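You operate a simulated robot arm through the tools that you are given. There is no shell and no other tool. Be economical: measure what you need, move in short steps, check, and stop when the job is done.

You run a simulated robot arm. Do the job below in one go: nothing can be reset, and whatever is moved stays where it is left.

## Task
Get the wrapper's circuit running again after the emergency stop.
Fine: latch the fence panel, twist the button free, press reset, then start.
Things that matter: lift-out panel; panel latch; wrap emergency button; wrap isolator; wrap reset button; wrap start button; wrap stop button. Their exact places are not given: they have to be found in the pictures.

It is judged by the outcome, as a careful person would: the job done as asked, and still so three seconds after it is handed in. It fails if anything else is knocked over, pushed out of place, dropped, spilled or broken.

## Robot
A 7-joint arm with a two-finger parallel gripper on a trunk, on a base that drives. Base frame: it is fixed to the floor where the robot stands at the start and does not move with it; the origin is under the middle of the robot, x ahead of it, y to its left, z up; the surface under the hand at the start is at about z = 0.3. Readings come in m, rad, newtons and seconds.
Its first joint turns from -2.007 to 2.007 rad. Places, roughly: panel latch [0.5, 0, 1.4]; wrap emergency button [0, 1.3, 1.1]; wrap isolator [0.1, 0.9, 1.2]; wrap reset button [0, 1.2, 1.3]; wrap start button [0, 1.1, 1.3]; wrap stop button [-0.1, 1.3, 1.3]. Payload 3.91 kg.
The tool frame sits at the grasp point between the pads (the TCP): z along the fingers, y along the line on which they close. The tips reach 0.03 m beyond it. The gripper opens to 0.11 m. The fingers are 0.02 m wide and 0.01 m thick; the gripper's body (0.048 by 0.112 m) begins 0.055 m behind the TCP.
Orientation is told as [roll, pitch, yaw] about the base's x, y, z axes, in that order, counted from this pose: with the fingers straight down and closing along the base's y, the tool's x points along the base's -x, its y along +y and its z along -z.

## Interface
- The arm moves only by the tool nudge_tool. Its argument "deltas" is a list of rows, each an object (a shift or turn left out is 0, a gripper value left out holds the last) with "translation": the shift along the base's x, y, z in m, a list of three; "dr": the turn, a rotation vector about the base's x, y, z in rad, a list of three; "jaw": the finger opening in m, from 0 to 0.11. In form: [{"translation": [tx, ty, tz], "dr": [ax, ay, az], "jaw": jaw}, ...]. A call has 1 to 8 rows; each row shifts and turns the commanded pose from where the row before left it. Each row takes 0.2 s and may step no farther than 0.05 m and 0.15 rad from the row before; otherwise, or with a gripper value out of range, the whole call is refused. A pose out of reach is approached as far as the arm can. The call stops where the force on the tool passes 80 N (or 10 N more than at its start, if that is more) or the arm is blocked; 0.2 s more then pass. The fingers move at their own pace (about 0.108 m/s each) and stop on an object; they squeeze with about 21 N. The grip force told is the motor's: it shows also when the fingers shut on nothing. Time passes only in rows, and 0.2 s behind the last, so rows that do not move let the fingers close. It gives the time, the measured TCP pose, the force on the tool (base axes), the opening and the grip force at its end, in the units of the frame above (readings bear some noise), with the torque about the TCP (base axes, N m) and any sound that the robot's microphone picked up.
- Cameras (640 x 400 px; columns grow to the right, rows downward): "scene" is now at [0.0097, 0.2298, 1.7715]; the picture's right is [0.68, -0.73, 0.00], its down [-0.46, -0.43, -0.77] and it looks along [0.57, 0.53, -0.63] (base axes); focal length 214 px, centre (320, 200). "wrist" rides on the gripper at [0.072, 0.017, -0.103] in the tool frame; the picture's right is [-0.23, 0.97, 0.00], its down [-0.76, -0.18, -0.62] and it looks along [-0.61, -0.14, 0.78] (tool axes); focal length 222 px, centre (320, 200).
- snapshot(camera): a new picture of that camera. The clock stands still meanwhile.
- move_column(by): slides the trunk up (or, below 0, down) by that many m; the arm and the scene camera ride with it, the base frame stays. It gives what a move gives, with no picture.
- drive_base(legs): drives the robot by 1 to 6 legs, each [ahead, turn to the left] in m and rad, along the robot's own axes; the way and the turn of a leg run together, so that a leg with both is an arc; at most 1.5 m and 3.142 rad a leg. The arm and the cameras ride along, it lands a little off, and it stops where it bumps. It gives what a move gives.
- aim_head(pan, tilt): turns the head with the scene camera to pan (to the left, within 2.705 rad either way) and tilt (down, from -0.506 to 1.204), counted from straight ahead of the robot. It gives what a move gives.
- measure_at(camera, pixels): for up to 12 pixels [column, row] of the newest picture of that camera ("zoom" is the newest enlarged one), the place [x, y, z] in the base frame of the surface seen there, good to about 0.003 m, but the place of the scene camera against the robot may be out by one fixed shift of up to 0.025 m in any direction. The clock stands still meanwhile.
- enlarge(camera, box): a new picture of the part [left, top, right, bottom] of that camera's present view, enlarged. The clock stands still meanwhile.
- finish_job(): hands the job in; it is judged then, once.

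Work in short steps. Measure before you move; look again where a grasp or a placing could have gone wrong, and mend it. You have 80 turns and 48 pictures in all, those below and enlarged ones among them. Open the gripper and draw the arm clear of the work before you hand the job in, unless the task says otherwise; then end with one line.

The tools are called after "Request:" by a JSON object that holds its "method" and its "body". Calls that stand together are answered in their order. nudge_tool: Moves the arm, as the interface text tells. Its arguments: {"type":"object","properties":{"deltas":{"type":"array"}},"required":["deltas"]} The other tools are called the same way: move_column (by) slides the trunk up or down; drive_base (legs) drives the base; aim_head (pan, tilt) turns the head that bears the scene camera; snapshot (camera) takes a picture; measure_at (camera, pixels) gives the place of the surface under pixels of a picture; enlarge (camera, box) takes an enlarged picture of a part of a camera's view; finish_job () hands the job in.

At the start:

```text
time_s: 0.0
tcp_pos: [0.1725, 0.3583, 1.6223]
tool_rot: [0.0, 0.0, 0.005]
ft_force: [0.5, 0.2, 0.2]
wrist_torque: [0.02, -0.02, 0.0]
grip_width: 0.11
grasp_force: 0.0
trunk travel left (down, up): [-0.875, 0.115]
robot x, y, heading: [0.0008, -0.0029, -0.001]
head pan, tilt: [0.752, 0.684]
```

scene: 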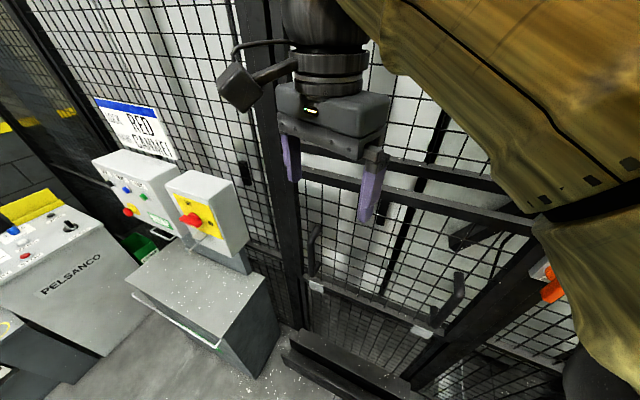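
wrist: 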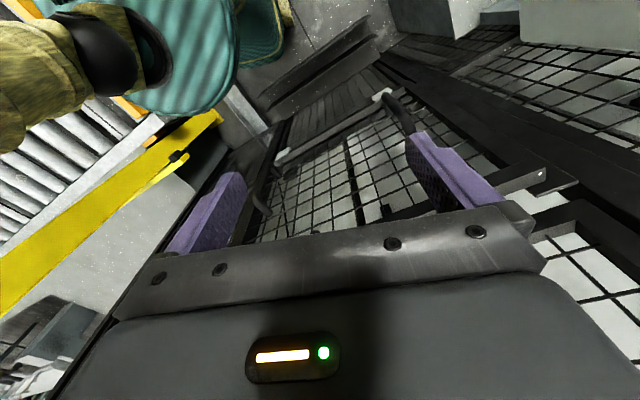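

The picture shows boxes with buttons at the left (about px 200,215) and a mesh panel ahead behind the gripper. I'll turn the head to see the latch region ahead.

Request:
{"method": "aim_head", "body": {"pan": 0.0, "tilt": 0.6}}

Request:
{"method": "snapshot", "body": {"camera": "scene"}}

Request:
{"method": "aim_head", "body": {"pan": 1.5, "tilt": 0.5}}

Request:
{"method": "snapshot", "body": {"camera": "scene"}}

```text
time_s: 1.1
tcp_pos: [0.1724, 0.359, 1.621]
tool_rot: [0.0, 0.0, 0.005]
ft_force: [0.4, -0.1, 0.0]
wrist_torque: [0.0, -0.01, -0.02]
grip_width: 0.1101
grasp_force: 0.0
trunk travel left (down, up): [-0.875, 0.115]
robot x, y, heading: [-0.0014, -0.0011, -0.0]
head pan, tilt: [0.0, 0.6]
```

```text
45 pictures are left
```

scene: 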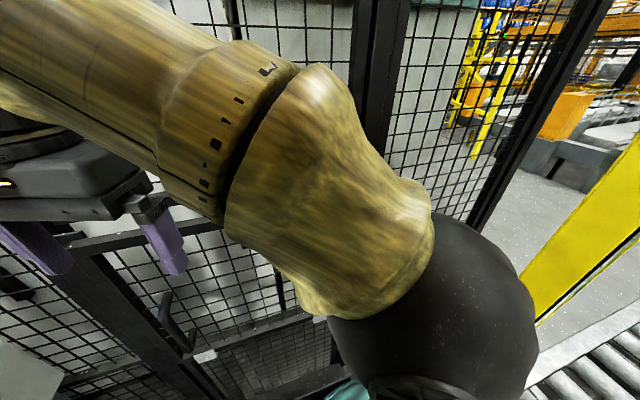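

```text
time_s: 2.7
tcp_pos: [0.1722, 0.3601, 1.621]
tool_rot: [-0.001, 0.001, 0.006]
ft_force: [0.3, 1.3, 0.9]
wrist_torque: [-0.03, 0.03, -0.01]
grip_width: 0.11
grasp_force: 0.1
trunk travel left (down, up): [-0.875, 0.115]
robot x, y, heading: [-0.0015, 0.0006, -0.002]
head pan, tilt: [1.499, 0.499]
```

```text
44 pictures are left
```

scene: 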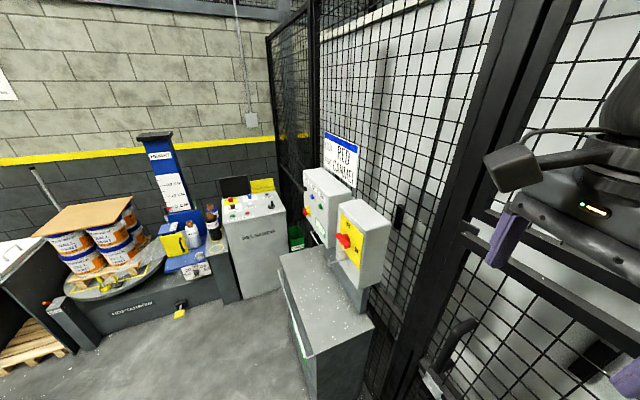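

The wrap box with buttons is at about (325,205) and the yellow isolator at (360,245). I'll enlarge and measure there.

Request:
{"method": "enlarge", "body": {"camera": "scene", "box": [280, 150, 400, 300]}}

Request:
{"method": "measure_at", "body": {"camera": "scene", "pixels": [[304, 212], [345, 240], [370, 260], [330, 200], [300, 270], [350, 335], [455, 340], [430, 385], [398, 215], [463, 250], [450, 372], [280, 330]]}}

Request:
{"method": "aim_head", "body": {"pan": 0.75, "tilt": 0.8}}

Request:
{"method": "snapshot", "body": {"camera": "scene"}}

```text
2.67 times, centred on (340, 225) of scene
```

zoom: 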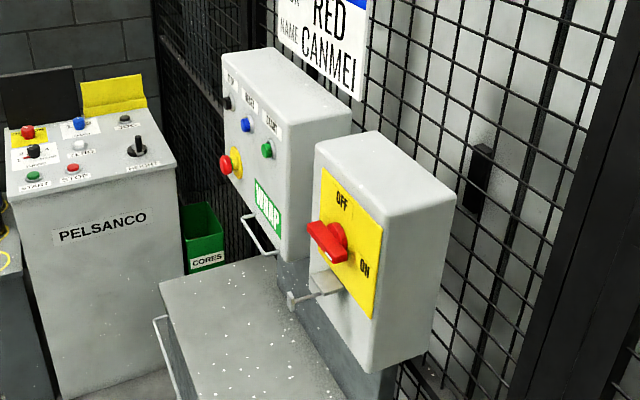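

```text
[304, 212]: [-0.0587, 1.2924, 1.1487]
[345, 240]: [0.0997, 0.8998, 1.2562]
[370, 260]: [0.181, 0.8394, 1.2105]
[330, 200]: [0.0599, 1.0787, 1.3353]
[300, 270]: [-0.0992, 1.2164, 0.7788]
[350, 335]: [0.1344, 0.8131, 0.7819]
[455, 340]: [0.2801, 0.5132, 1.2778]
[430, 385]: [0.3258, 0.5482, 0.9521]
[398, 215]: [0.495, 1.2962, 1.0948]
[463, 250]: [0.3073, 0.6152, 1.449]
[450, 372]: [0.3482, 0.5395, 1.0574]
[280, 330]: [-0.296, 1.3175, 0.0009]
```

```text
time_s: 3.8
tcp_pos: [0.1736, 0.3588, 1.6198]
tool_rot: [-0.003, 0.0, 0.001]
ft_force: [-0.1, 0.5, 1.0]
wrist_torque: [0.01, 0.0, 0.04]
grip_width: 0.1098
grasp_force: 0.0
trunk travel left (down, up): [-0.875, 0.115]
robot x, y, heading: [-0.0007, -0.0001, -0.001]
head pan, tilt: [0.75, 0.799]
```

```text
42 pictures are left
```

scene: 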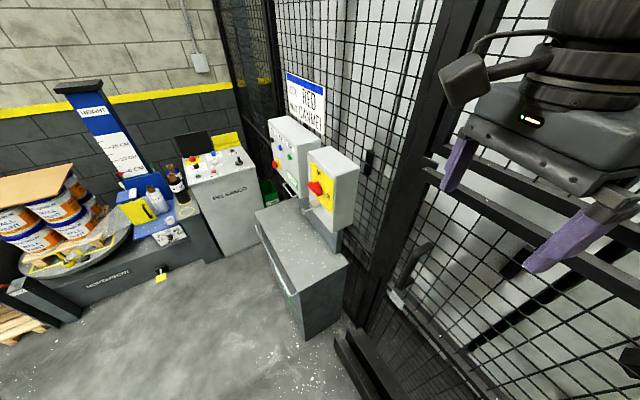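

The last picture seems to have been taken before the head settled; I take it again and move the arm out of the way later.

Request:
{"method": "snapshot", "body": {"camera": "scene"}}

```text
41 pictures are left
```

scene: 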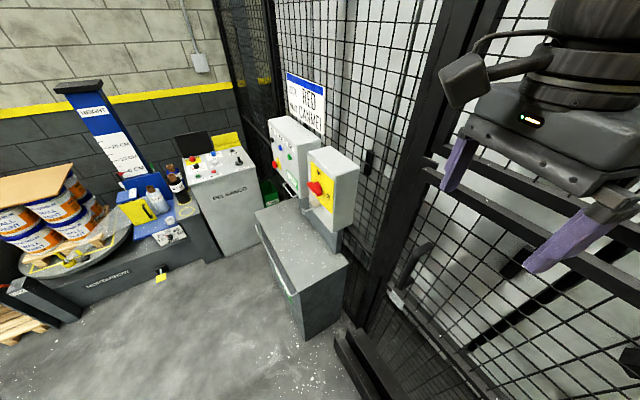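

I move the hand left/back (away from the panel) to open the view to the latch.

Request:
{"method": "nudge_tool", "body": {"deltas": [{"translation": [-0.05, 0, 0]}, {"translation": [-0.05, 0, 0]}, {"translation": [-0.05, 0, 0]}, {"translation": [-0.05, 0, 0]}, {"translation": [-0.05, 0, 0]}]}}

Request:
{"method": "aim_head", "body": {"pan": 0.1, "tilt": 0.6}}

Request:
{"method": "nudge_tool", "body": {"deltas": [{"translation": [0, 0, 0]}, {"translation": [0, 0, 0]}, {"translation": [0, 0, 0]}]}}

Request:
{"method": "snapshot", "body": {"camera": "scene"}}

```text
time_s: 4.7
tcp_pos: [0.098, 0.3937, 1.5808]
tool_rot: [-0.103, 0.017, -0.214]
ft_force: [-0.8, -0.1, 0.3]
wrist_torque: [-0.01, -0.06, 0.0]
grip_width: 0.1103
grasp_force: 0.1
trunk travel left (down, up): [-0.875, 0.115]
robot x, y, heading: [0.0003, 0.0027, 0.003]
head pan, tilt: [0.75, 0.799]
stopped in row 4: the arm was blocked; the commanded pose is now the measured one
```

```text
time_s: 5.7
tcp_pos: [0.1011, 0.3918, 1.5822]
tool_rot: [-0.103, 0.018, -0.22]
ft_force: [0.6, 1.0, -0.2]
wrist_torque: [-0.01, -0.02, 0.02]
grip_width: 0.11
grasp_force: 0.2
trunk travel left (down, up): [-0.875, 0.115]
robot x, y, heading: [0.0024, -0.0016, -0.005]
head pan, tilt: [0.099, 0.6]
```

```text
time_s: 6.5
tcp_pos: [0.1006, 0.3915, 1.5814]
tool_rot: [-0.103, 0.018, -0.22]
ft_force: [0.8, 0.5, 0.8]
wrist_torque: [0.01, -0.02, 0.01]
grip_width: 0.11
grasp_force: 0.1
trunk travel left (down, up): [-0.875, 0.115]
robot x, y, heading: [-0.0011, 0.0, -0.003]
head pan, tilt: [0.099, 0.6]
```

```text
40 pictures are left
```

scene: 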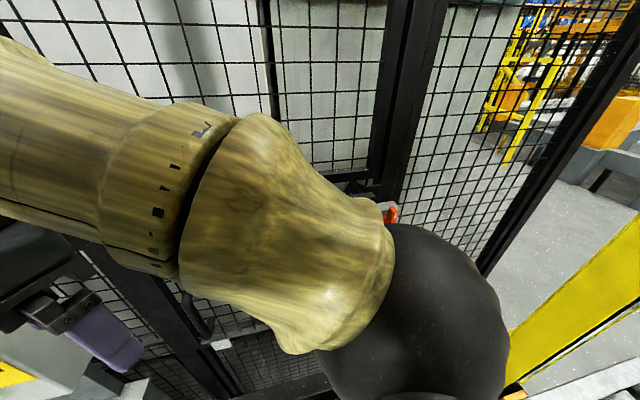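

The latch (orange, ~(388,212)) is half hidden behind the arm. I measure around it and look to the right and behind to know the free room.

Request:
{"method": "measure_at", "body": {"camera": "scene", "pixels": [[391, 214], [380, 150], [360, 185], [440, 150], [430, 60], [200, 318], [222, 344], [490, 250], [560, 330], [330, 120], [300, 220], [430, 300]]}}

Request:
{"method": "enlarge", "body": {"camera": "scene", "box": [340, 160, 440, 240]}}

Request:
{"method": "aim_head", "body": {"pan": -1.3, "tilt": 0.7}}

Request:
{"method": "nudge_tool", "body": {"deltas": [{"translation": [0, 0, 0]}, {"translation": [0, 0, 0]}, {"translation": [0, 0, 0]}]}}

Request:
{"method": "snapshot", "body": {"camera": "scene"}}

Request:
{"method": "aim_head", "body": {"pan": 2.6, "tilt": 0.7}}

Request:
{"method": "nudge_tool", "body": {"deltas": [{"translation": [0, 0, 0]}, {"translation": [0, 0, 0]}, {"translation": [0, 0, 0]}, {"translation": [0, 0, 0]}]}}

Request:
{"method": "snapshot", "body": {"camera": "scene"}}

```text
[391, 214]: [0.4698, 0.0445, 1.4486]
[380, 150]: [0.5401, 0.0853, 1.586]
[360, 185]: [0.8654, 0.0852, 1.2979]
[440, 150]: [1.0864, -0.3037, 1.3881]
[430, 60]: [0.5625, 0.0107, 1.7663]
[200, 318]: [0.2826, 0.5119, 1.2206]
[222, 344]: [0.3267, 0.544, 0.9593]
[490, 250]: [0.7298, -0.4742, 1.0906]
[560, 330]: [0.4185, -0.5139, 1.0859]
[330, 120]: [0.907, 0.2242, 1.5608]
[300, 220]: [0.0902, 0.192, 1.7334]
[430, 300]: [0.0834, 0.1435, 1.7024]
```

```text
5.00 times, centred on (390, 200) of scene
```

zoom: 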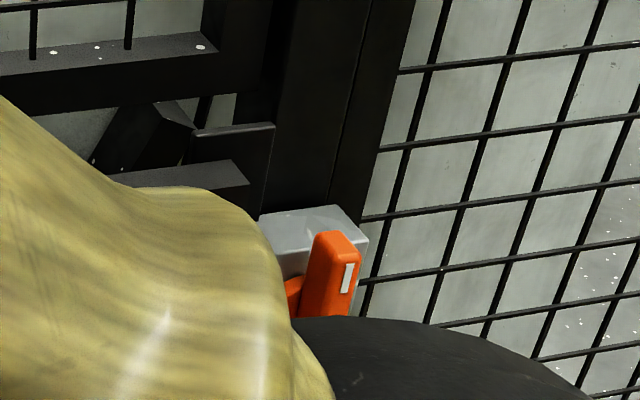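

```text
time_s: 8.1
tcp_pos: [0.1029, 0.3919, 1.5809]
tool_rot: [-0.108, 0.019, -0.223]
ft_force: [-0.7, 0.0, -0.4]
wrist_torque: [0.0, 0.01, -0.01]
grip_width: 0.1098
grasp_force: 0.1
trunk travel left (down, up): [-0.875, 0.115]
robot x, y, heading: [0.0022, 0.0023, 0.003]
head pan, tilt: [-1.3, 0.7]
```

```text
time_s: 8.9
tcp_pos: [0.1022, 0.3927, 1.5797]
tool_rot: [-0.108, 0.018, -0.223]
ft_force: [0.3, 0.4, -0.3]
wrist_torque: [0.0, -0.02, -0.01]
grip_width: 0.1099
grasp_force: 0.1
trunk travel left (down, up): [-0.875, 0.115]
robot x, y, heading: [-0.0036, 0.001, 0.001]
head pan, tilt: [-1.3, 0.7]
```

```text
38 pictures are left
```

scene: 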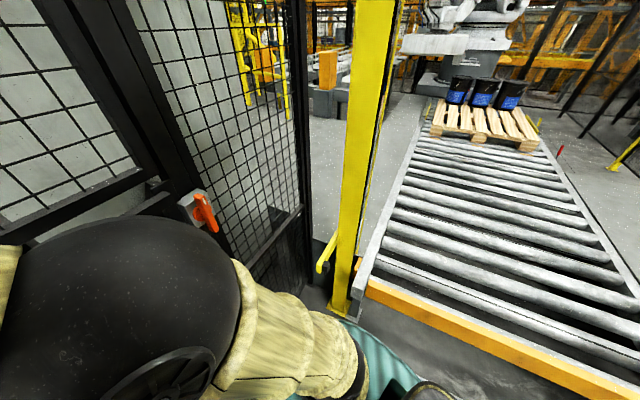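

```text
time_s: 12.1
tcp_pos: [0.1006, 0.3916, 1.5816]
tool_rot: [-0.103, 0.016, -0.219]
ft_force: [0.4, 0.1, -0.4]
wrist_torque: [0.03, -0.03, 0.03]
grip_width: 0.1101
grasp_force: 0.1
trunk travel left (down, up): [-0.875, 0.115]
robot x, y, heading: [-0.0022, -0.0023, 0.003]
head pan, tilt: [2.601, 0.7]
```

```text
time_s: 13.1
tcp_pos: [0.101, 0.3922, 1.5816]
tool_rot: [-0.104, 0.017, -0.22]
ft_force: [0.5, -0.7, -0.5]
wrist_torque: [-0.01, -0.01, 0.02]
grip_width: 0.1101
grasp_force: 0.2
trunk travel left (down, up): [-0.875, 0.115]
robot x, y, heading: [-0.0029, 0.0012, 0.003]
head pan, tilt: [2.601, 0.7]
```

```text
37 pictures are left
```

scene: 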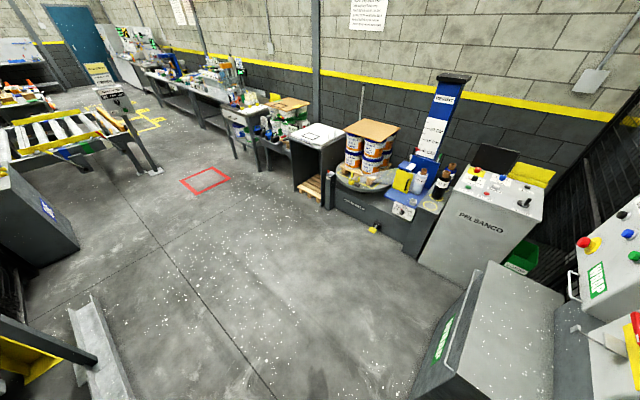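

Room behind is free. Now a close look at the latch from the right-hand head view, where it showed at (205,212).

Request:
{"method": "aim_head", "body": {"pan": -0.9, "tilt": 0.6}}

Request:
{"method": "nudge_tool", "body": {"deltas": [{"translation": [0, 0, 0]}, {"translation": [0, 0, 0]}, {"translation": [0, 0, 0]}, {"translation": [0, 0, 0]}]}}

Request:
{"method": "snapshot", "body": {"camera": "scene"}}

```text
time_s: 16.0
tcp_pos: [0.1009, 0.3925, 1.5822]
tool_rot: [-0.103, 0.018, -0.218]
ft_force: [-1.2, -0.2, 0.0]
wrist_torque: [0.0, -0.01, 0.0]
grip_width: 0.1098
grasp_force: 0.1
trunk travel left (down, up): [-0.875, 0.115]
robot x, y, heading: [-0.0002, 0.0023, 0.002]
head pan, tilt: [-0.901, 0.6]
```

```text
time_s: 17.0
tcp_pos: [0.1014, 0.3923, 1.5826]
tool_rot: [-0.102, 0.016, -0.219]
ft_force: [-1.0, -1.0, 0.8]
wrist_torque: [0.01, 0.01, 0.0]
grip_width: 0.1102
grasp_force: 0.0
trunk travel left (down, up): [-0.875, 0.115]
robot x, y, heading: [0.0007, 0.0006, -0.0]
head pan, tilt: [-0.901, 0.6]
```

```text
36 pictures are left
```

scene: 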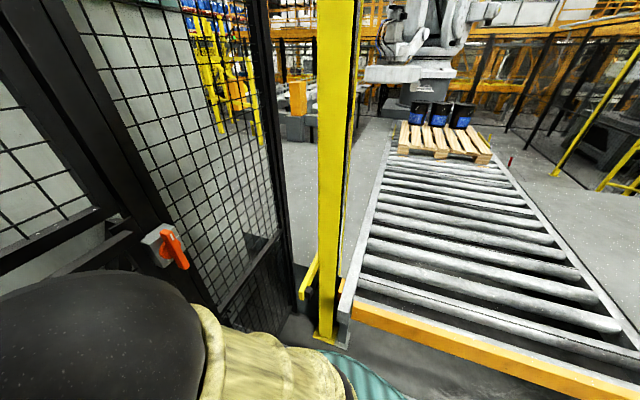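

The latch is at (168,245). I enlarge and measure it.

Request:
{"method": "enlarge", "body": {"camera": "scene", "box": [90, 180, 250, 280]}}

Request:
{"method": "measure_at", "body": {"camera": "scene", "pixels": [[171, 250], [167, 234], [183, 266], [158, 240], [150, 242], [170, 228], [120, 255], [90, 258], [200, 270], [120, 215], [180, 225], [155, 255]]}}

```text
4.00 times, centred on (170, 230) of scene
```

zoom: 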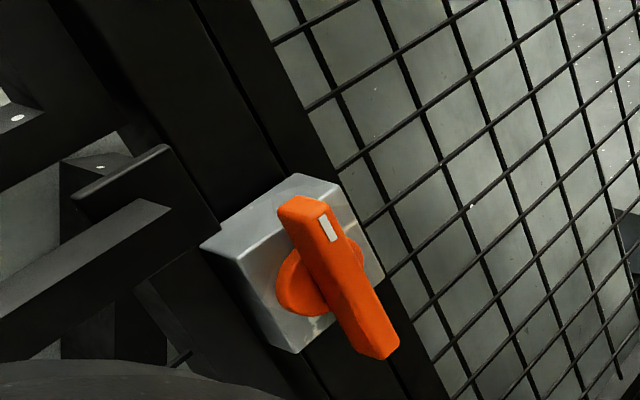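

```text
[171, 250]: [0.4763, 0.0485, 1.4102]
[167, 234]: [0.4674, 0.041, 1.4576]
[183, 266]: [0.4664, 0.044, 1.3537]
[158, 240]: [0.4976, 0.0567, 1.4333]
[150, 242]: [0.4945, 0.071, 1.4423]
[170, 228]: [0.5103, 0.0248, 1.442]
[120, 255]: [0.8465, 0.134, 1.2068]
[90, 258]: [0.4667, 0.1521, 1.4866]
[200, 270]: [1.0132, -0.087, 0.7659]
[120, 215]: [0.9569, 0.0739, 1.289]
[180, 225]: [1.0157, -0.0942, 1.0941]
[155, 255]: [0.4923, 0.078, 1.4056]
```

The latch is a rotary handle, bar vertical (ends z≈1.355 and 1.458, centre ≈[0.472,0.046,1.408]), with the white mark on its upper end. I begin turning the tool to horizontal facing the fence (direction about [0.92,0.39,0]).

Request:
{"method": "nudge_tool", "body": {"deltas": [{"translation": [0.02, -0.02, 0], "dr": [0.05, -0.13, 0.05]}, {"translation": [0.02, -0.02, 0], "dr": [0.05, -0.13, 0.05]}, {"translation": [0.02, -0.02, 0], "dr": [0, -0.14, 0.05]}, {"translation": [0.02, -0.02, 0], "dr": [0, -0.14, 0.05]}, {"translation": [0.02, -0.02, 0], "dr": [0, -0.14, 0.05]}, {"translation": [0.02, -0.02, 0], "dr": [0, -0.14, 0.05]}]}}

```text
time_s: 18.4
tcp_pos: [0.2199, 0.2709, 1.5819]
tool_rot: [0.06, -0.783, 0.068]
ft_force: [0.1, -0.3, -0.2]
wrist_torque: [0.01, -0.01, -0.01]
grip_width: 0.1098
grasp_force: 0.0
trunk travel left (down, up): [-0.875, 0.115]
robot x, y, heading: [0.0001, -0.0024, 0.003]
head pan, tilt: [-0.901, 0.6]
```

Going on with the yaw to about 0.4 and the pitch to horizontal.

Request:
{"method": "nudge_tool", "body": {"deltas": [{"translation": [0.0, -0.02, 0], "dr": [0, 0, 0.12]}, {"translation": [0.0, -0.02, 0], "dr": [0, 0, 0.11]}, {"translation": [0, -0.02, 0], "dr": [0, 0, 0.1]}, {"translation": [0, -0.02, -0.02], "dr": [0.055, -0.129, 0]}, {"translation": [0, -0.02, -0.02], "dr": [0.055, -0.129, 0]}, {"translation": [0, -0.02, -0.02], "dr": [0.055, -0.129, 0]}, {"translation": [0, -0.02, -0.02], "dr": [0.055, -0.129, 0]}, {"translation": [0, -0.01, -0.02], "dr": [0.055, -0.129, 0]}]}}

```text
time_s: 20.2
tcp_pos: [0.2126, 0.2873, 1.4727]
tool_rot: [0.135, -1.48, 0.322]
ft_force: [-0.7, 0.4, 0.0]
wrist_torque: [0.01, 0.01, -0.05]
grip_width: 0.1101
grasp_force: 0.1
out of reach, approached as far as the arm can: row 1, 2, 3, 4, 5, 6, 8
trunk travel left (down, up): [-0.875, 0.115]
robot x, y, heading: [0.0004, 0.0004, -0.0]
head pan, tilt: [-0.901, 0.6]
```

The arm can't fold this near; I look at how it stands.

Request:
{"method": "aim_head", "body": {"pan": 0.4, "tilt": 0.7}}

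Request:
{"method": "nudge_tool", "body": {"deltas": [{"translation": [0, 0, 0]}, {"translation": [0, 0, 0]}, {"translation": [0, 0, 0]}]}}

Request:
{"method": "snapshot", "body": {"camera": "scene"}}

Request:
{"method": "snapshot", "body": {"camera": "wrist"}}

```text
time_s: 21.7
tcp_pos: [0.2122, 0.2841, 1.4724]
tool_rot: [0.161, -1.479, 0.296]
ft_force: [0.9, 1.0, 0.2]
wrist_torque: [-0.01, -0.02, -0.02]
grip_width: 0.11
grasp_force: 0.0
trunk travel left (down, up): [-0.875, 0.115]
robot x, y, heading: [0.003, -0.0016, 0.001]
head pan, tilt: [0.4, 0.7]
```

```text
time_s: 22.5
tcp_pos: [0.2116, 0.285, 1.4731]
tool_rot: [0.159, -1.482, 0.296]
ft_force: [0.6, -0.1, 0.1]
wrist_torque: [0.0, 0.0, 0.0]
grip_width: 0.1098
grasp_force: 0.1
trunk travel left (down, up): [-0.875, 0.115]
robot x, y, heading: [-0.0036, -0.0008, 0.001]
head pan, tilt: [0.4, 0.7]
```

```text
34 pictures are left
```

scene: 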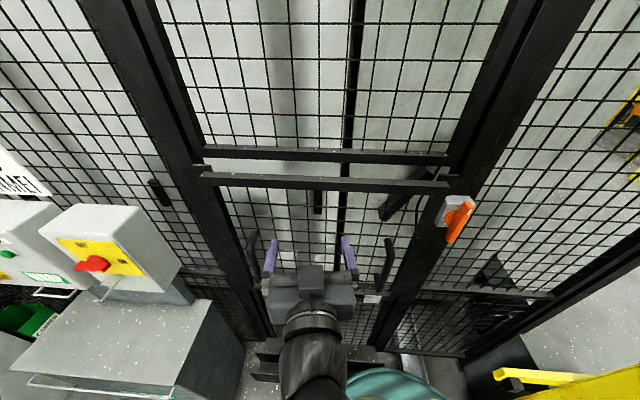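

```text
33 pictures are left
```

wrist: 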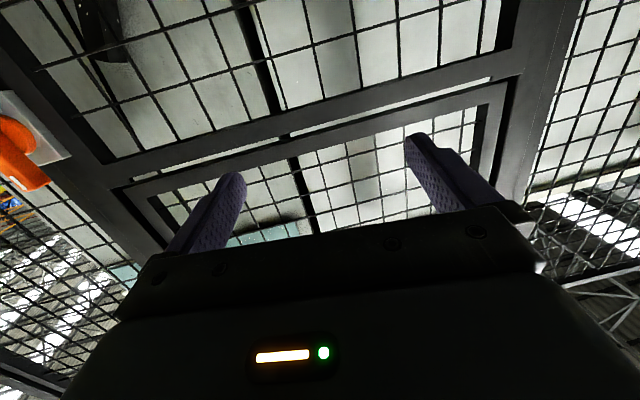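

The view is now clear: the latch is at (457,215). I enlarge it and measure the fence points.

Request:
{"method": "measure_at", "body": {"camera": "scene", "pixels": [[462, 207], [453, 238], [457, 220], [446, 205], [440, 212], [205, 150], [200, 172], [440, 160], [460, 188], [300, 183], [252, 240], [388, 262]]}}

Request:
{"method": "enlarge", "body": {"camera": "scene", "box": [380, 135, 500, 255]}}

```text
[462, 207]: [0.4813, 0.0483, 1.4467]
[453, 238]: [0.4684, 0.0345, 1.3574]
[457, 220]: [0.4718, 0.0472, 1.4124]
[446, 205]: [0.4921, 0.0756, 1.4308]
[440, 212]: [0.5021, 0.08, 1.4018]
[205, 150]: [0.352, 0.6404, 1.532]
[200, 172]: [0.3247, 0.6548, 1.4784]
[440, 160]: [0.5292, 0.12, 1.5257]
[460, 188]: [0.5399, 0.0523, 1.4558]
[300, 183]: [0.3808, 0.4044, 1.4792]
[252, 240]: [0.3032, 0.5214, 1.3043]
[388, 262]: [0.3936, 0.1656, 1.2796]
```

```text
3.33 times, centred on (440, 195) of scene
```

zoom: 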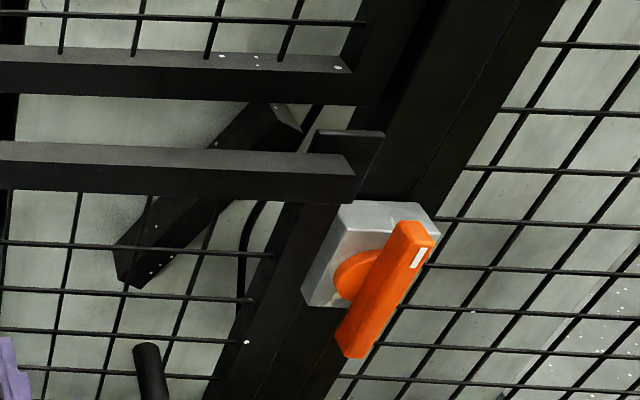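

I check whether the panel sits parallel to the frame by measuring along its top bar and the fixed bar above.

Request:
{"method": "measure_at", "body": {"camera": "scene", "pixels": [[215, 179], [260, 184], [320, 187], [380, 190], [430, 192], [215, 155], [260, 158], [320, 160], [380, 163], [430, 165], [470, 150], [190, 130]]}}

Request:
{"method": "measure_at", "body": {"camera": "zoom", "pixels": [[340, 150], [300, 160], [300, 180], [200, 180], [360, 148], [375, 140], [330, 250], [365, 270], [395, 260], [418, 235], [355, 345], [320, 235]]}}

Request:
{"method": "enlarge", "body": {"camera": "scene", "box": [170, 120, 410, 300]}}

```text
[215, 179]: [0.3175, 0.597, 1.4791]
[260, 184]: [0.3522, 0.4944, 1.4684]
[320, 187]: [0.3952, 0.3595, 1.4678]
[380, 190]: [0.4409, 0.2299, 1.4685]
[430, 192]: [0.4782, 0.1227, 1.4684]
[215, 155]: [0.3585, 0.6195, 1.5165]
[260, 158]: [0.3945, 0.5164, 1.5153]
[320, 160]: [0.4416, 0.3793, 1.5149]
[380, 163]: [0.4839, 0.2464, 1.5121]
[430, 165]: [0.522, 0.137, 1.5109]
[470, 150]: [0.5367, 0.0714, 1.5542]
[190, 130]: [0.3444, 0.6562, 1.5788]
```

```text
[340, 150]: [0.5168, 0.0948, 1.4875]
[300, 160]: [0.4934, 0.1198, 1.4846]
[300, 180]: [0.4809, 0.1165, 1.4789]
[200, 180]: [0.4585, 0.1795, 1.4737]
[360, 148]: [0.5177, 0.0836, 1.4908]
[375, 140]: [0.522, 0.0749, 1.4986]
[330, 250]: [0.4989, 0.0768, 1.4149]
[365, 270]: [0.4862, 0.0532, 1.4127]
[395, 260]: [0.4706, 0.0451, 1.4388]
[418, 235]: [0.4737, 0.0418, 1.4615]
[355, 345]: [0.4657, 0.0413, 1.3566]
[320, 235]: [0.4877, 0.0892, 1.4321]
```

```text
2.22 times, centred on (290, 210) of scene
```

zoom: 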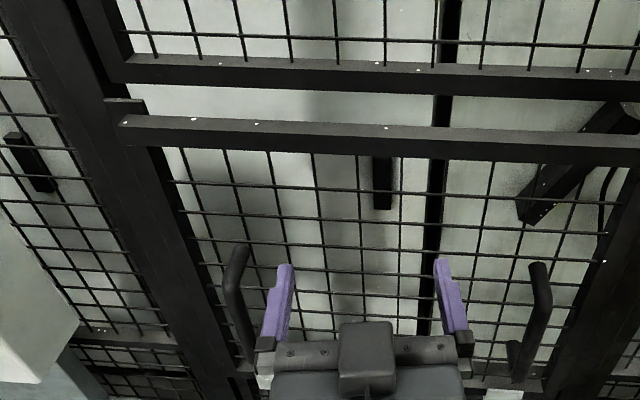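

The panel is parallel to the frame (yaw ≈0.326), so it is seated. I measure my own fingertips in the picture to find the camera shift, then move toward the latch in a trial.

Request:
{"method": "measure_at", "body": {"camera": "zoom", "pixels": [[285, 267], [290, 266], [437, 262], [443, 262], [280, 285], [447, 280], [283, 275], [442, 270]]}}

Request:
{"method": "nudge_tool", "body": {"deltas": [{"translation": [0.0, -0.03, 0], "dr": [0.014, -0.042, -0.065]}, {"translation": [0.0, -0.03, 0], "dr": [0.014, -0.042, -0.065]}, {"translation": [0.02, -0.03, 0]}, {"translation": [0.02, -0.03, 0]}]}}

```text
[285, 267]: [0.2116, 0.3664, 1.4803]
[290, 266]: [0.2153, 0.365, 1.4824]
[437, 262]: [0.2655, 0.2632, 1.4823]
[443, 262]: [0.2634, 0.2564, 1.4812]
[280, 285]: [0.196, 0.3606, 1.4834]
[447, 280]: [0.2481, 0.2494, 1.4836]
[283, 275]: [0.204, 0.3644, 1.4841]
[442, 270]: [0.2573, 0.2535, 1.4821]
```

```text
time_s: 23.5
tcp_pos: [0.2369, 0.2477, 1.503]
tool_rot: [1.201, -1.562, -0.876]
ft_force: [1.0, 0.0, 0.2]
wrist_torque: [0.03, 0.0, -0.03]
grip_width: 0.1101
grasp_force: 0.1
out of reach, approached as far as the arm can: row 1, 2, 3, 4
trunk travel left (down, up): [-0.875, 0.115]
robot x, y, heading: [-0.0004, -0.0012, 0.001]
head pan, tilt: [0.4, 0.7]
```

Camera shift is about (0,+0.0145,+0.002); so the true bar centre is near (0.471,0.030,1.407). The arm needs more distance from its axis; I try farther out toward the latch.

Request:
{"method": "nudge_tool", "body": {"deltas": [{"translation": [0.04, -0.03, 0]}, {"translation": [0.03, -0.04, -0.01]}, {"translation": [0.03, -0.04, -0.01]}, {"translation": [0.03, -0.04, -0.01]}]}}

Request:
{"method": "snapshot", "body": {"camera": "scene"}}

```text
refused: row 2 steps farther than a row can; nothing moved
```

```text
30 pictures are left
```

scene: 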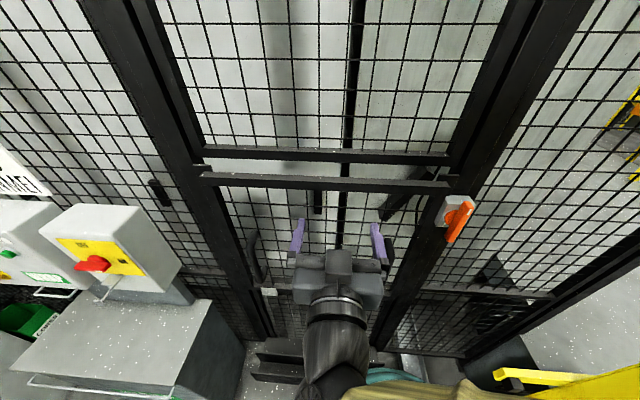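

Request:
{"method": "nudge_tool", "body": {"deltas": [{"translation": [0.035, -0.03, 0]}, {"translation": [0.03, -0.035, -0.01]}, {"translation": [0.03, -0.035, -0.01]}, {"translation": [0.025, -0.04, -0.01]}]}}

```text
time_s: 24.5
tcp_pos: [0.3843, 0.1984, 1.5001]
tool_rot: [1.171, -1.56, -0.844]
ft_force: [0.4, -0.3, 0.2]
wrist_torque: [0.03, -0.05, 0.01]
grip_width: 0.1101
grasp_force: 0.1
out of reach, approached as far as the arm can: row 1, 2, 3, 4
trunk travel left (down, up): [-0.875, 0.115]
robot x, y, heading: [-0.0002, -0.0006, 0.006]
head pan, tilt: [0.4, 0.7]
```

The arm is limited at y≈0.2: the robot needs to stand more to the right. I look there to measure clearance before driving.

Request:
{"method": "nudge_tool", "body": {"deltas": [{"translation": [-0.05, 0, 0]}, {"translation": [-0.05, 0, 0]}]}}

Request:
{"method": "aim_head", "body": {"pan": -1.7, "tilt": 0.9}}

Request:
{"method": "nudge_tool", "body": {"deltas": [{"translation": [0, 0, 0]}, {"translation": [0, 0, 0]}, {"translation": [0, 0, 0]}]}}

Request:
{"method": "snapshot", "body": {"camera": "scene"}}

```text
time_s: 25.1
tcp_pos: [0.3073, 0.2387, 1.5033]
tool_rot: [1.647, -1.56, -1.32]
ft_force: [-0.6, -2.1, 0.7]
wrist_torque: [-0.03, 0.05, 0.03]
grip_width: 0.1099
grasp_force: 0.1
out of reach, approached as far as the arm can: row 1, 2
trunk travel left (down, up): [-0.875, 0.115]
robot x, y, heading: [-0.0017, 0.0043, -0.001]
head pan, tilt: [0.4, 0.7]
```

```text
time_s: 27.1
tcp_pos: [0.3118, 0.2429, 1.5018]
tool_rot: [1.318, -1.562, -0.992]
ft_force: [-0.1, 0.2, 0.4]
wrist_torque: [-0.05, -0.01, 0.01]
grip_width: 0.1103
grasp_force: 0.0
trunk travel left (down, up): [-0.875, 0.115]
robot x, y, heading: [-0.0011, -0.0043, 0.003]
head pan, tilt: [-1.7, 0.901]
```

```text
time_s: 27.9
tcp_pos: [0.3105, 0.2421, 1.5018]
tool_rot: [1.325, -1.562, -0.998]
ft_force: [-0.4, 0.9, -0.1]
wrist_torque: [0.01, 0.01, -0.01]
grip_width: 0.1099
grasp_force: 0.1
trunk travel left (down, up): [-0.875, 0.115]
robot x, y, heading: [0.0031, 0.0, 0.005]
head pan, tilt: [-1.7, 0.901]
```

```text
29 pictures are left
```

scene: 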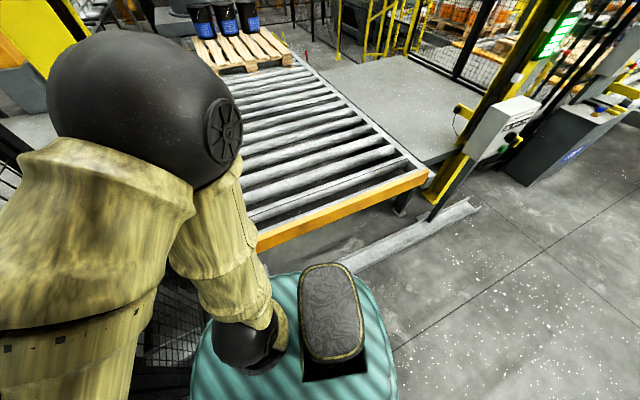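

Request:
{"method": "measure_at", "body": {"camera": "scene", "pixels": [[260, 250], [425, 178], [300, 255], [470, 205], [350, 262], [330, 330], [245, 345], [380, 350], [145, 110], [220, 300], [420, 300], [290, 275]]}}

```text
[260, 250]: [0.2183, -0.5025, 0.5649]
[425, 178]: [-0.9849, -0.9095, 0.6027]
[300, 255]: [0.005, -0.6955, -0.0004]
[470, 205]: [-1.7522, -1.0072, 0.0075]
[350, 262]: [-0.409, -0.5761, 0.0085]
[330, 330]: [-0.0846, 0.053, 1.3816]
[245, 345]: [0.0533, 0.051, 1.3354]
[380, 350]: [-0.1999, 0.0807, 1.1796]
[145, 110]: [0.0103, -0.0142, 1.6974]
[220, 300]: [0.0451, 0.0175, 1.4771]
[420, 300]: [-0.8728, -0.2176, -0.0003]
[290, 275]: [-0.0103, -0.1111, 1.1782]
```

The upper arm is folded upright (shoulder ≈z 1.34), so it is too compact. Lowering the trunk while raising the hand will unfold it; I do this in steps.

Request:
{"method": "move_column", "body": {"by": -0.1}}

Request:
{"method": "nudge_tool", "body": {"deltas": [{"translation": [0, 0, 0.04]}, {"translation": [0, 0, 0.04]}, {"translation": [0, 0, 0.04]}]}}

Request:
{"method": "move_column", "body": {"by": -0.12}}

Request:
{"method": "nudge_tool", "body": {"deltas": [{"translation": [0, 0, 0.04]}, {"translation": [0, 0, 0.04]}, {"translation": [0, 0, 0.04]}]}}

```text
time_s: 29.2
tcp_pos: [0.313, 0.2426, 1.402]
tool_rot: [1.325, -1.562, -0.996]
ft_force: [0.7, 0.4, -0.1]
wrist_torque: [0.02, -0.03, 0.02]
grip_width: 0.1099
grasp_force: 0.1
trunk travel left (down, up): [-0.775, 0.215]
robot x, y, heading: [-0.0017, -0.0011, 0.0]
head pan, tilt: [-1.7, 0.901]
```

```text
time_s: 30.0
tcp_pos: [0.3024, 0.2883, 1.4888]
tool_rot: [1.242, -1.563, -0.912]
ft_force: [0.6, 0.3, -0.3]
wrist_torque: [-0.03, 0.0, 0.0]
grip_width: 0.1099
grasp_force: 0.0
out of reach, approached as far as the arm can: row 1, 2, 3
trunk travel left (down, up): [-0.775, 0.215]
robot x, y, heading: [-0.0014, -0.0013, 0.001]
head pan, tilt: [-1.7, 0.901]
```

```text
time_s: 31.5
tcp_pos: [0.303, 0.2874, 1.3699]
tool_rot: [1.33, -1.564, -0.999]
ft_force: [-0.3, -0.3, 0.9]
wrist_torque: [0.02, 0.03, -0.01]
grip_width: 0.1102
grasp_force: 0.0
trunk travel left (down, up): [-0.655, 0.335]
robot x, y, heading: [-0.0032, -0.0006, -0.001]
head pan, tilt: [-1.7, 0.901]
```

```text
time_s: 32.3
tcp_pos: [0.3123, 0.2871, 1.476]
tool_rot: [-0.228, -1.546, 0.535]
ft_force: [0.5, -0.2, -0.6]
wrist_torque: [0.02, -0.01, 0.03]
grip_width: 0.1099
grasp_force: 0.0
out of reach, approached as far as the arm can: row 2
trunk travel left (down, up): [-0.655, 0.335]
robot x, y, heading: [0.0002, -0.0006, 0.001]
head pan, tilt: [-1.7, 0.901]
```

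Better now (yaw ≈ 0.31, horizontal). I try moving sideways to the latch's line, retracting slightly.

Request:
{"method": "nudge_tool", "body": {"deltas": [{"translation": [0.01, -0.04, 0]}, {"translation": [0.01, -0.04, 0]}, {"translation": [0.01, -0.04, -0.01]}, {"translation": [0.01, -0.04, -0.01]}, {"translation": [0.01, -0.04, -0.01]}, {"translation": [0.01, -0.04, -0.01]}]}}

```text
time_s: 33.7
tcp_pos: [0.3366, 0.2801, 1.4831]
tool_rot: [1.538, -1.558, -1.212]
ft_force: [0.3, 0.4, -0.2]
wrist_torque: [0.01, 0.01, -0.01]
grip_width: 0.11
grasp_force: 0.1
out of reach, approached as far as the arm can: row 1, 2, 3, 4, 5, 6
trunk travel left (down, up): [-0.655, 0.335]
robot x, y, heading: [0.005, 0.001, -0.001]
head pan, tilt: [-1.7, 0.901]
```

Still limited. I look at the arm's shape to understand the limit.

Request:
{"method": "aim_head", "body": {"pan": 0.2, "tilt": 1.0}}

Request:
{"method": "nudge_tool", "body": {"deltas": [{"translation": [0, 0, 0]}, {"translation": [0, 0, 0]}, {"translation": [0, 0, 0]}]}}

Request:
{"method": "snapshot", "body": {"camera": "scene"}}

Request:
{"method": "measure_at", "body": {"camera": "scene", "pixels": [[320, 240], [300, 280], [330, 320], [400, 330], [450, 350], [380, 380], [300, 350], [350, 280], [260, 240], [500, 380], [430, 380], [340, 360]]}}

```text
time_s: 35.6
tcp_pos: [0.3382, 0.2796, 1.482]
tool_rot: [1.321, -1.562, -0.994]
ft_force: [-0.2, 1.0, 0.1]
wrist_torque: [0.01, 0.0, -0.02]
grip_width: 0.1102
grasp_force: 0.1
trunk travel left (down, up): [-0.655, 0.335]
robot x, y, heading: [0.0016, -0.0026, 0.004]
head pan, tilt: [0.201, 1.0]
```

```text
time_s: 36.4
tcp_pos: [0.3393, 0.2815, 1.481]
tool_rot: [1.318, -1.562, -0.993]
ft_force: [-0.9, 0.1, -0.6]
wrist_torque: [0.0, 0.0, -0.01]
grip_width: 0.1101
grasp_force: 0.0
trunk travel left (down, up): [-0.655, 0.335]
robot x, y, heading: [0.0013, 0.0017, -0.001]
head pan, tilt: [0.201, 1.0]
```

```text
28 pictures are left
```

scene: 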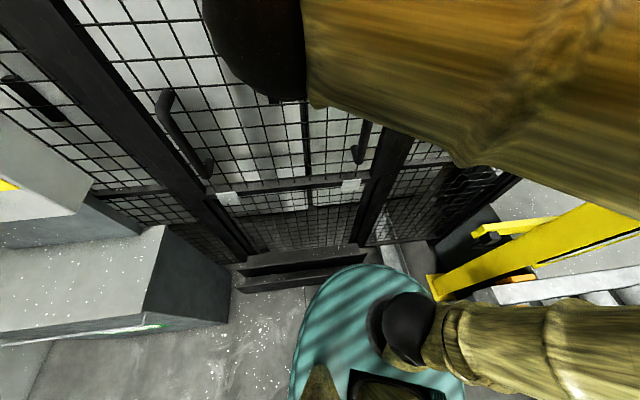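

```text
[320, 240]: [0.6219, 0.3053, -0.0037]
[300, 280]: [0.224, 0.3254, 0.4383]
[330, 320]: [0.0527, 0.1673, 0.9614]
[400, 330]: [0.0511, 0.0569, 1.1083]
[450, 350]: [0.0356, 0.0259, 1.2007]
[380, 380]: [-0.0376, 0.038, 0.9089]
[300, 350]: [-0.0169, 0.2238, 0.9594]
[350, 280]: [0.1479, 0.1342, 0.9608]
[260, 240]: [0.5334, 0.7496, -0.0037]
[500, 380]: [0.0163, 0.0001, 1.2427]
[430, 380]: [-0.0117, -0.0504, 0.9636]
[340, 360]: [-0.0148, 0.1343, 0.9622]
```

The elbow is on the right and the forearm runs to the left, so the wrist can't bend enough to point forward. It suits work at the robot's left, so I raise the trunk (clear of the latch), back off 0.1 m and turn right about 1.0 rad.

Request:
{"method": "move_column", "body": {"by": 0.2}}

Request:
{"method": "drive_base", "body": {"legs": [[-0.1, 0], [0, -1.0]]}}

Request:
{"method": "aim_head", "body": {"pan": 1.2, "tilt": 0.7}}

Request:
{"method": "nudge_tool", "body": {"deltas": [{"translation": [0, 0, 0]}, {"translation": [0, 0, 0]}, {"translation": [0, 0, 0]}]}}

Request:
{"method": "snapshot", "body": {"camera": "scene"}}

```text
time_s: 38.5
tcp_pos: [0.3397, 0.281, 1.6821]
tool_rot: [1.315, -1.562, -0.986]
ft_force: [-0.1, -0.3, -0.8]
wrist_torque: [0.03, 0.0, 0.0]
grip_width: 0.11
grasp_force: 0.0
trunk travel left (down, up): [-0.855, 0.135]
robot x, y, heading: [-0.001, 0.002, 0.001]
head pan, tilt: [0.201, 1.0]
```

```text
time_s: 43.5
tcp_pos: [0.3168, -0.1388, 1.6816]
tool_rot: [1.32, -1.563, -2.003]
ft_force: [-0.4, -0.1, -0.1]
wrist_torque: [0.02, 0.03, 0.0]
grip_width: 0.11
grasp_force: 0.0
trunk travel left (down, up): [-0.855, 0.135]
robot x, y, heading: [-0.1013, -0.0044, -1.016]
head pan, tilt: [0.201, 1.0]
```

```text
time_s: 44.7
tcp_pos: [0.3157, -0.1379, 1.6824]
tool_rot: [1.317, -1.563, -2.002]
ft_force: [-0.1, 0.0, -0.8]
wrist_torque: [0.03, 0.01, -0.02]
grip_width: 0.1099
grasp_force: 0.0
trunk travel left (down, up): [-0.855, 0.135]
robot x, y, heading: [-0.1016, -0.0029, -1.017]
head pan, tilt: [1.201, 0.7]
```

```text
time_s: 45.5
tcp_pos: [0.3176, -0.1398, 1.6829]
tool_rot: [1.322, -1.562, -2.007]
ft_force: [-0.3, 1.0, -0.4]
wrist_torque: [0.01, 0.0, 0.0]
grip_width: 0.1098
grasp_force: 0.0
trunk travel left (down, up): [-0.855, 0.135]
robot x, y, heading: [-0.102, -0.0003, -1.012]
head pan, tilt: [1.201, 0.7]
```

```text
27 pictures are left
```

scene: 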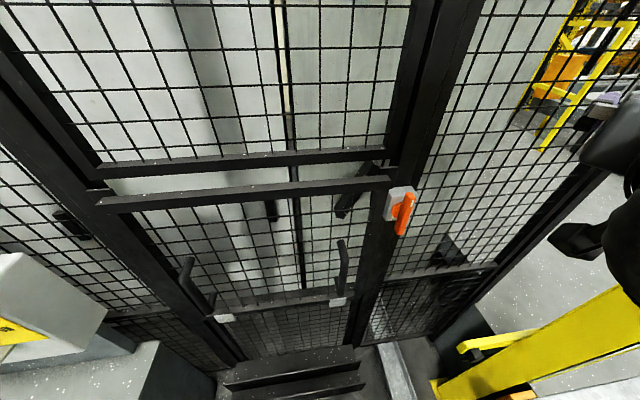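

Clear view; the latch is at (403,212). Now I yaw the tool left by about 1.0 rad while moving in front of the latch.

Request:
{"method": "nudge_tool", "body": {"deltas": [{"translation": [0, 0.02, -0.01], "dr": [0, 0, 0.144]}, {"translation": [0, 0.02, -0.01], "dr": [0, 0, 0.144]}, {"translation": [0, 0.02, -0.01], "dr": [0, 0, 0.144]}, {"translation": [0, 0.02, -0.01], "dr": [0, 0, 0.144]}, {"translation": [0, 0.02, -0.02], "dr": [0, 0, 0.144]}, {"translation": [0, 0.02, -0.02], "dr": [0, 0, 0.144]}, {"translation": [0, 0.01, -0.02], "dr": [0, 0, 0.144]}]}}

```text
time_s: 47.3
tcp_pos: [0.3728, 0.0002, 1.5433]
tool_rot: [0.471, -1.561, -0.322]
ft_force: [0.2, 0.4, 0.0]
wrist_torque: [0.03, -0.04, -0.04]
grip_width: 0.1098
grasp_force: 0.1
out of reach, approached as far as the arm can: row 1, 2, 3, 4, 7
trunk travel left (down, up): [-0.855, 0.135]
robot x, y, heading: [-0.1, -0.0022, -1.016]
head pan, tilt: [1.201, 0.7]
stopped in row 7: the arm was blocked; the commanded pose is now the measured one
```

The yaw is now ≈0.15 and the arm reported blocked; I look.

Request:
{"method": "snapshot", "body": {"camera": "scene"}}

Request:
{"method": "snapshot", "body": {"camera": "wrist"}}

```text
26 pictures are left
```

scene: 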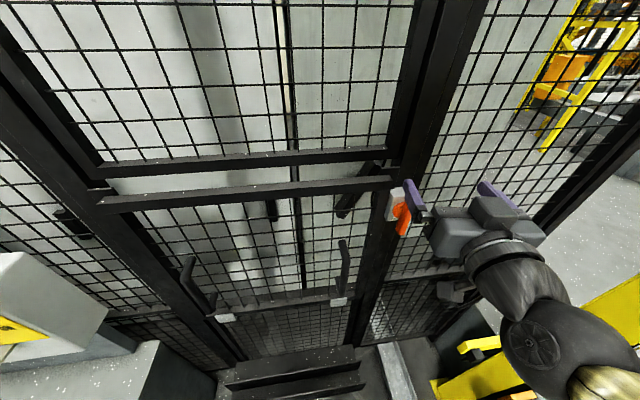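

```text
25 pictures are left
```

wrist: 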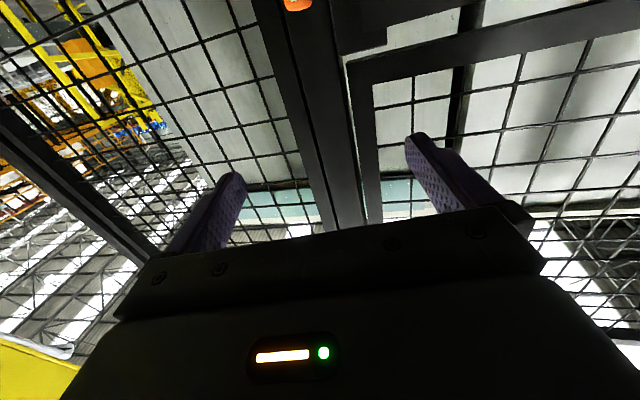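

No contact; the hand hangs above the latch in front of the post. I go on lowering and yawing in smaller steps, slightly back from the fence.

Request:
{"method": "nudge_tool", "body": {"deltas": [{"translation": [-0.015, 0.0, -0.03], "dr": [0, 0, 0.06]}, {"translation": [-0.015, 0.0, -0.03], "dr": [0, 0, 0.06]}, {"translation": [0, 0.0, -0.03], "dr": [0, 0, 0.06]}, {"translation": [0, 0.0, -0.03]}]}}

```text
time_s: 48.3
tcp_pos: [0.3085, 0.0939, 1.4663]
tool_rot: [0.587, -1.556, -0.262]
ft_force: [0.2, 0.3, 0.5]
wrist_torque: [0.03, -0.03, -0.02]
grip_width: 0.1101
grasp_force: 0.0
out of reach, approached as far as the arm can: row 1, 2, 3, 4
trunk travel left (down, up): [-0.855, 0.135]
robot x, y, heading: [-0.0989, 0.0003, -1.012]
head pan, tilt: [1.201, 0.7]
```

The limit now is the line offset; driving ~0.13 m along the fence fixes that. I raise the trunk by 0.1 to keep the hand over the latch, then drive with a small right turn.

Request:
{"method": "move_column", "body": {"by": 0.1}}

Request:
{"method": "drive_base", "body": {"legs": [[0.13, -0.2]]}}

Request:
{"method": "move_column", "body": {"by": -0.1}}

```text
time_s: 49.6
tcp_pos: [0.3076, 0.0928, 1.5677]
tool_rot: [0.625, -1.56, -0.3]
ft_force: [0.0, 0.3, 0.8]
wrist_torque: [0.0, 0.01, -0.03]
grip_width: 0.1103
grasp_force: 0.1
trunk travel left (down, up): [-0.955, 0.035]
robot x, y, heading: [-0.0968, 0.0016, -1.019]
head pan, tilt: [1.201, 0.7]
```

```text
time_s: 51.0
tcp_pos: [0.3762, -0.1044, 1.5688]
tool_rot: [0.599, -1.559, -0.475]
ft_force: [0.0, 0.4, -0.8]
wrist_torque: [-0.02, 0.01, -0.03]
grip_width: 0.1101
grasp_force: 0.0
trunk travel left (down, up): [-0.955, 0.035]
robot x, y, heading: [-0.0451, -0.1167, -1.216]
head pan, tilt: [1.201, 0.7]
```

```text
time_s: 52.4
tcp_pos: [0.3746, -0.1054, 1.4681]
tool_rot: [0.608, -1.557, -0.479]
ft_force: [0.3, 0.2, 0.2]
wrist_torque: [-0.03, -0.01, 0.02]
grip_width: 0.1099
grasp_force: 0.1
trunk travel left (down, up): [-0.855, 0.135]
robot x, y, heading: [-0.0443, -0.1167, -1.211]
head pan, tilt: [1.201, 0.7]
```

Now yaw +0.2 and slide left to in front of the latch.

Request:
{"method": "nudge_tool", "body": {"deltas": [{"translation": [-0.015, 0.03, 0], "dr": [0, 0, 0.1]}, {"translation": [0, 0.03, 0], "dr": [0, 0, 0.1]}, {"translation": [0.0, 0.02, -0.01]}, {"translation": [0.0, 0.01, -0.02]}, {"translation": [0, 0.0, -0.02]}]}}

```text
time_s: 53.6
tcp_pos: [0.3613, 0.0114, 1.4425]
tool_rot: [0.568, -1.56, -0.238]
ft_force: [0.1, 0.2, -0.8]
wrist_torque: [0.03, 0.03, 0.02]
grip_width: 0.1103
grasp_force: 0.0
out of reach, approached as far as the arm can: row 1, 2, 4, 5
trunk travel left (down, up): [-0.855, 0.135]
robot x, y, heading: [-0.0441, -0.1121, -1.214]
head pan, tilt: [1.201, 0.7]
```

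Close: I lower with the trunk to the bar's mid height and look.

Request:
{"method": "move_column", "body": {"by": -0.034}}

Request:
{"method": "snapshot", "body": {"camera": "scene"}}

Request:
{"method": "snapshot", "body": {"camera": "wrist"}}

```text
time_s: 54.4
tcp_pos: [0.3599, 0.0105, 1.4091]
tool_rot: [0.587, -1.558, -0.261]
ft_force: [0.9, 0.4, 0.0]
wrist_torque: [0.0, 0.01, 0.0]
grip_width: 0.1099
grasp_force: 0.0
trunk travel left (down, up): [-0.821, 0.169]
robot x, y, heading: [-0.0449, -0.1166, -1.215]
head pan, tilt: [1.201, 0.7]
```

```text
24 pictures are left
```

scene: 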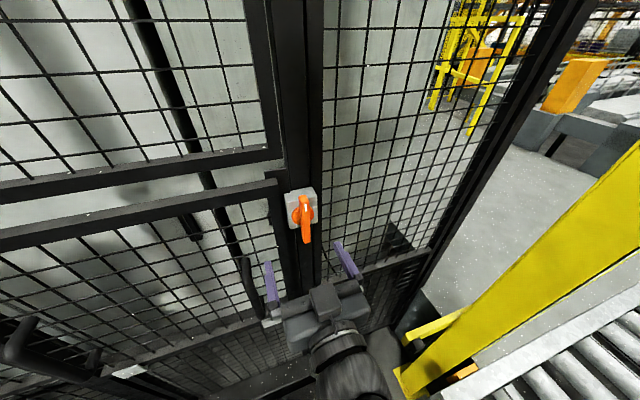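

```text
23 pictures are left
```

wrist: 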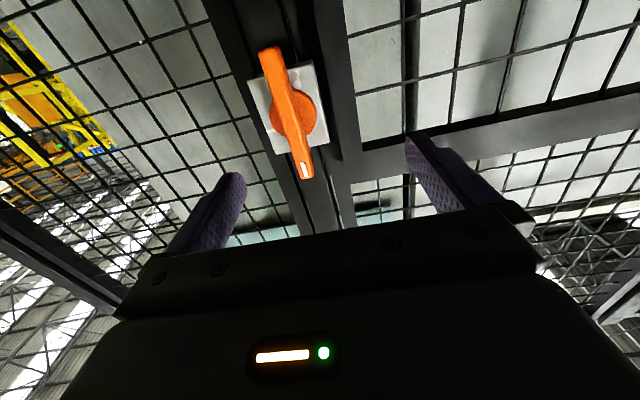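

Excellent; the wrist picture shows the bar from (270,55) to (307,172). The wrist camera has no shift, so I measure with it.

Request:
{"method": "measure_at", "body": {"camera": "wrist", "pixels": [[270, 52], [278, 80], [290, 115], [300, 145], [307, 175], [264, 70], [284, 70], [298, 120], [310, 115], [315, 80], [262, 110], [360, 120]]}}

Request:
{"method": "enlarge", "body": {"camera": "wrist", "box": [200, 20, 420, 220]}}

```text
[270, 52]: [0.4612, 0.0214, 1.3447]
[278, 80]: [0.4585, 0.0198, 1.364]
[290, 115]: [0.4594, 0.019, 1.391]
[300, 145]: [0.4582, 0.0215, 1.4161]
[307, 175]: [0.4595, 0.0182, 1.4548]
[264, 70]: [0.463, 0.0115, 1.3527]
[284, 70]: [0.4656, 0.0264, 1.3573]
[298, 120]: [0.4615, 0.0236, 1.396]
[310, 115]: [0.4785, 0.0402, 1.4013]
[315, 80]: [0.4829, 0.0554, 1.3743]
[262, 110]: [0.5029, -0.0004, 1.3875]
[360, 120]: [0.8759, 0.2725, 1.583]
```

```text
2.00 times, centred on (310, 120) of wrist
```

zoom: 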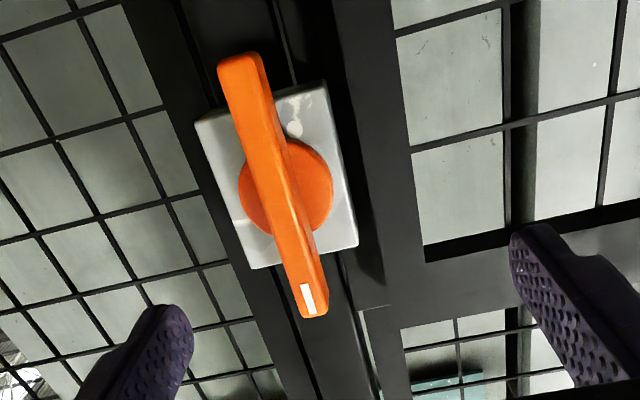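

Bar centre by the wrist camera: front face [0.4595,0.020,1.40], bar ~0.02 wide, hub disc 0.024 behind the face. I need 0.087 forward along d, 0.023 to the right, 0.009 down; doing it in steps with the jaw at 0.06.

Request:
{"method": "nudge_tool", "body": {"deltas": [{"translation": [0.03, 0.0, -0.003], "jaw": 0.06}, {"translation": [0.02, 0.0, -0.003]}, {"translation": [0.0, -0.005, -0.003]}]}}

```text
time_s: 55.1
tcp_pos: [0.3702, 0.01, 1.4086]
tool_rot: [0.566, -1.558, -0.242]
ft_force: [0.2, -0.6, 0.3]
wrist_torque: [-0.02, -0.01, 0.0]
grip_width: 0.0601
grasp_force: 0.1
out of reach, approached as far as the arm can: row 1, 2, 3
trunk travel left (down, up): [-0.821, 0.169]
robot x, y, heading: [-0.0465, -0.1166, -1.212]
head pan, tilt: [1.201, 0.7]
```

Request:
{"method": "nudge_tool", "body": {"deltas": [{"translation": [0.03, 0.005, 0]}, {"translation": [0.02, 0.005, 0]}]}}

Request:
{"method": "snapshot", "body": {"camera": "scene"}}

```text
time_s: 55.8
tcp_pos: [0.3696, 0.0104, 1.4072]
tool_rot: [0.575, -1.559, -0.25]
ft_force: [0.3, 0.2, 1.0]
wrist_torque: [-0.01, -0.01, 0.0]
grip_width: 0.0598
grasp_force: 0.1
out of reach, approached as far as the arm can: row 1, 2
trunk travel left (down, up): [-0.821, 0.169]
robot x, y, heading: [-0.0457, -0.1138, -1.215]
head pan, tilt: [1.201, 0.7]
```

```text
21 pictures are left
```

scene: 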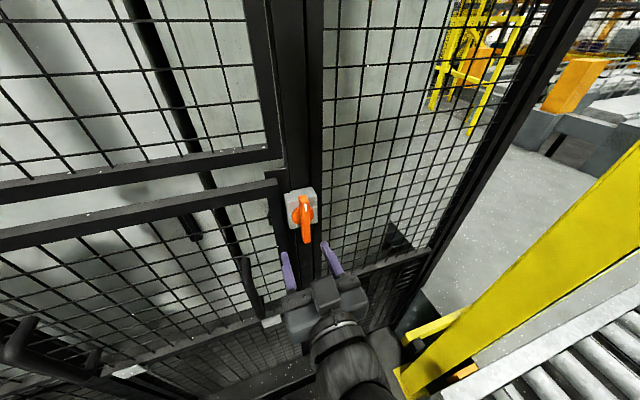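

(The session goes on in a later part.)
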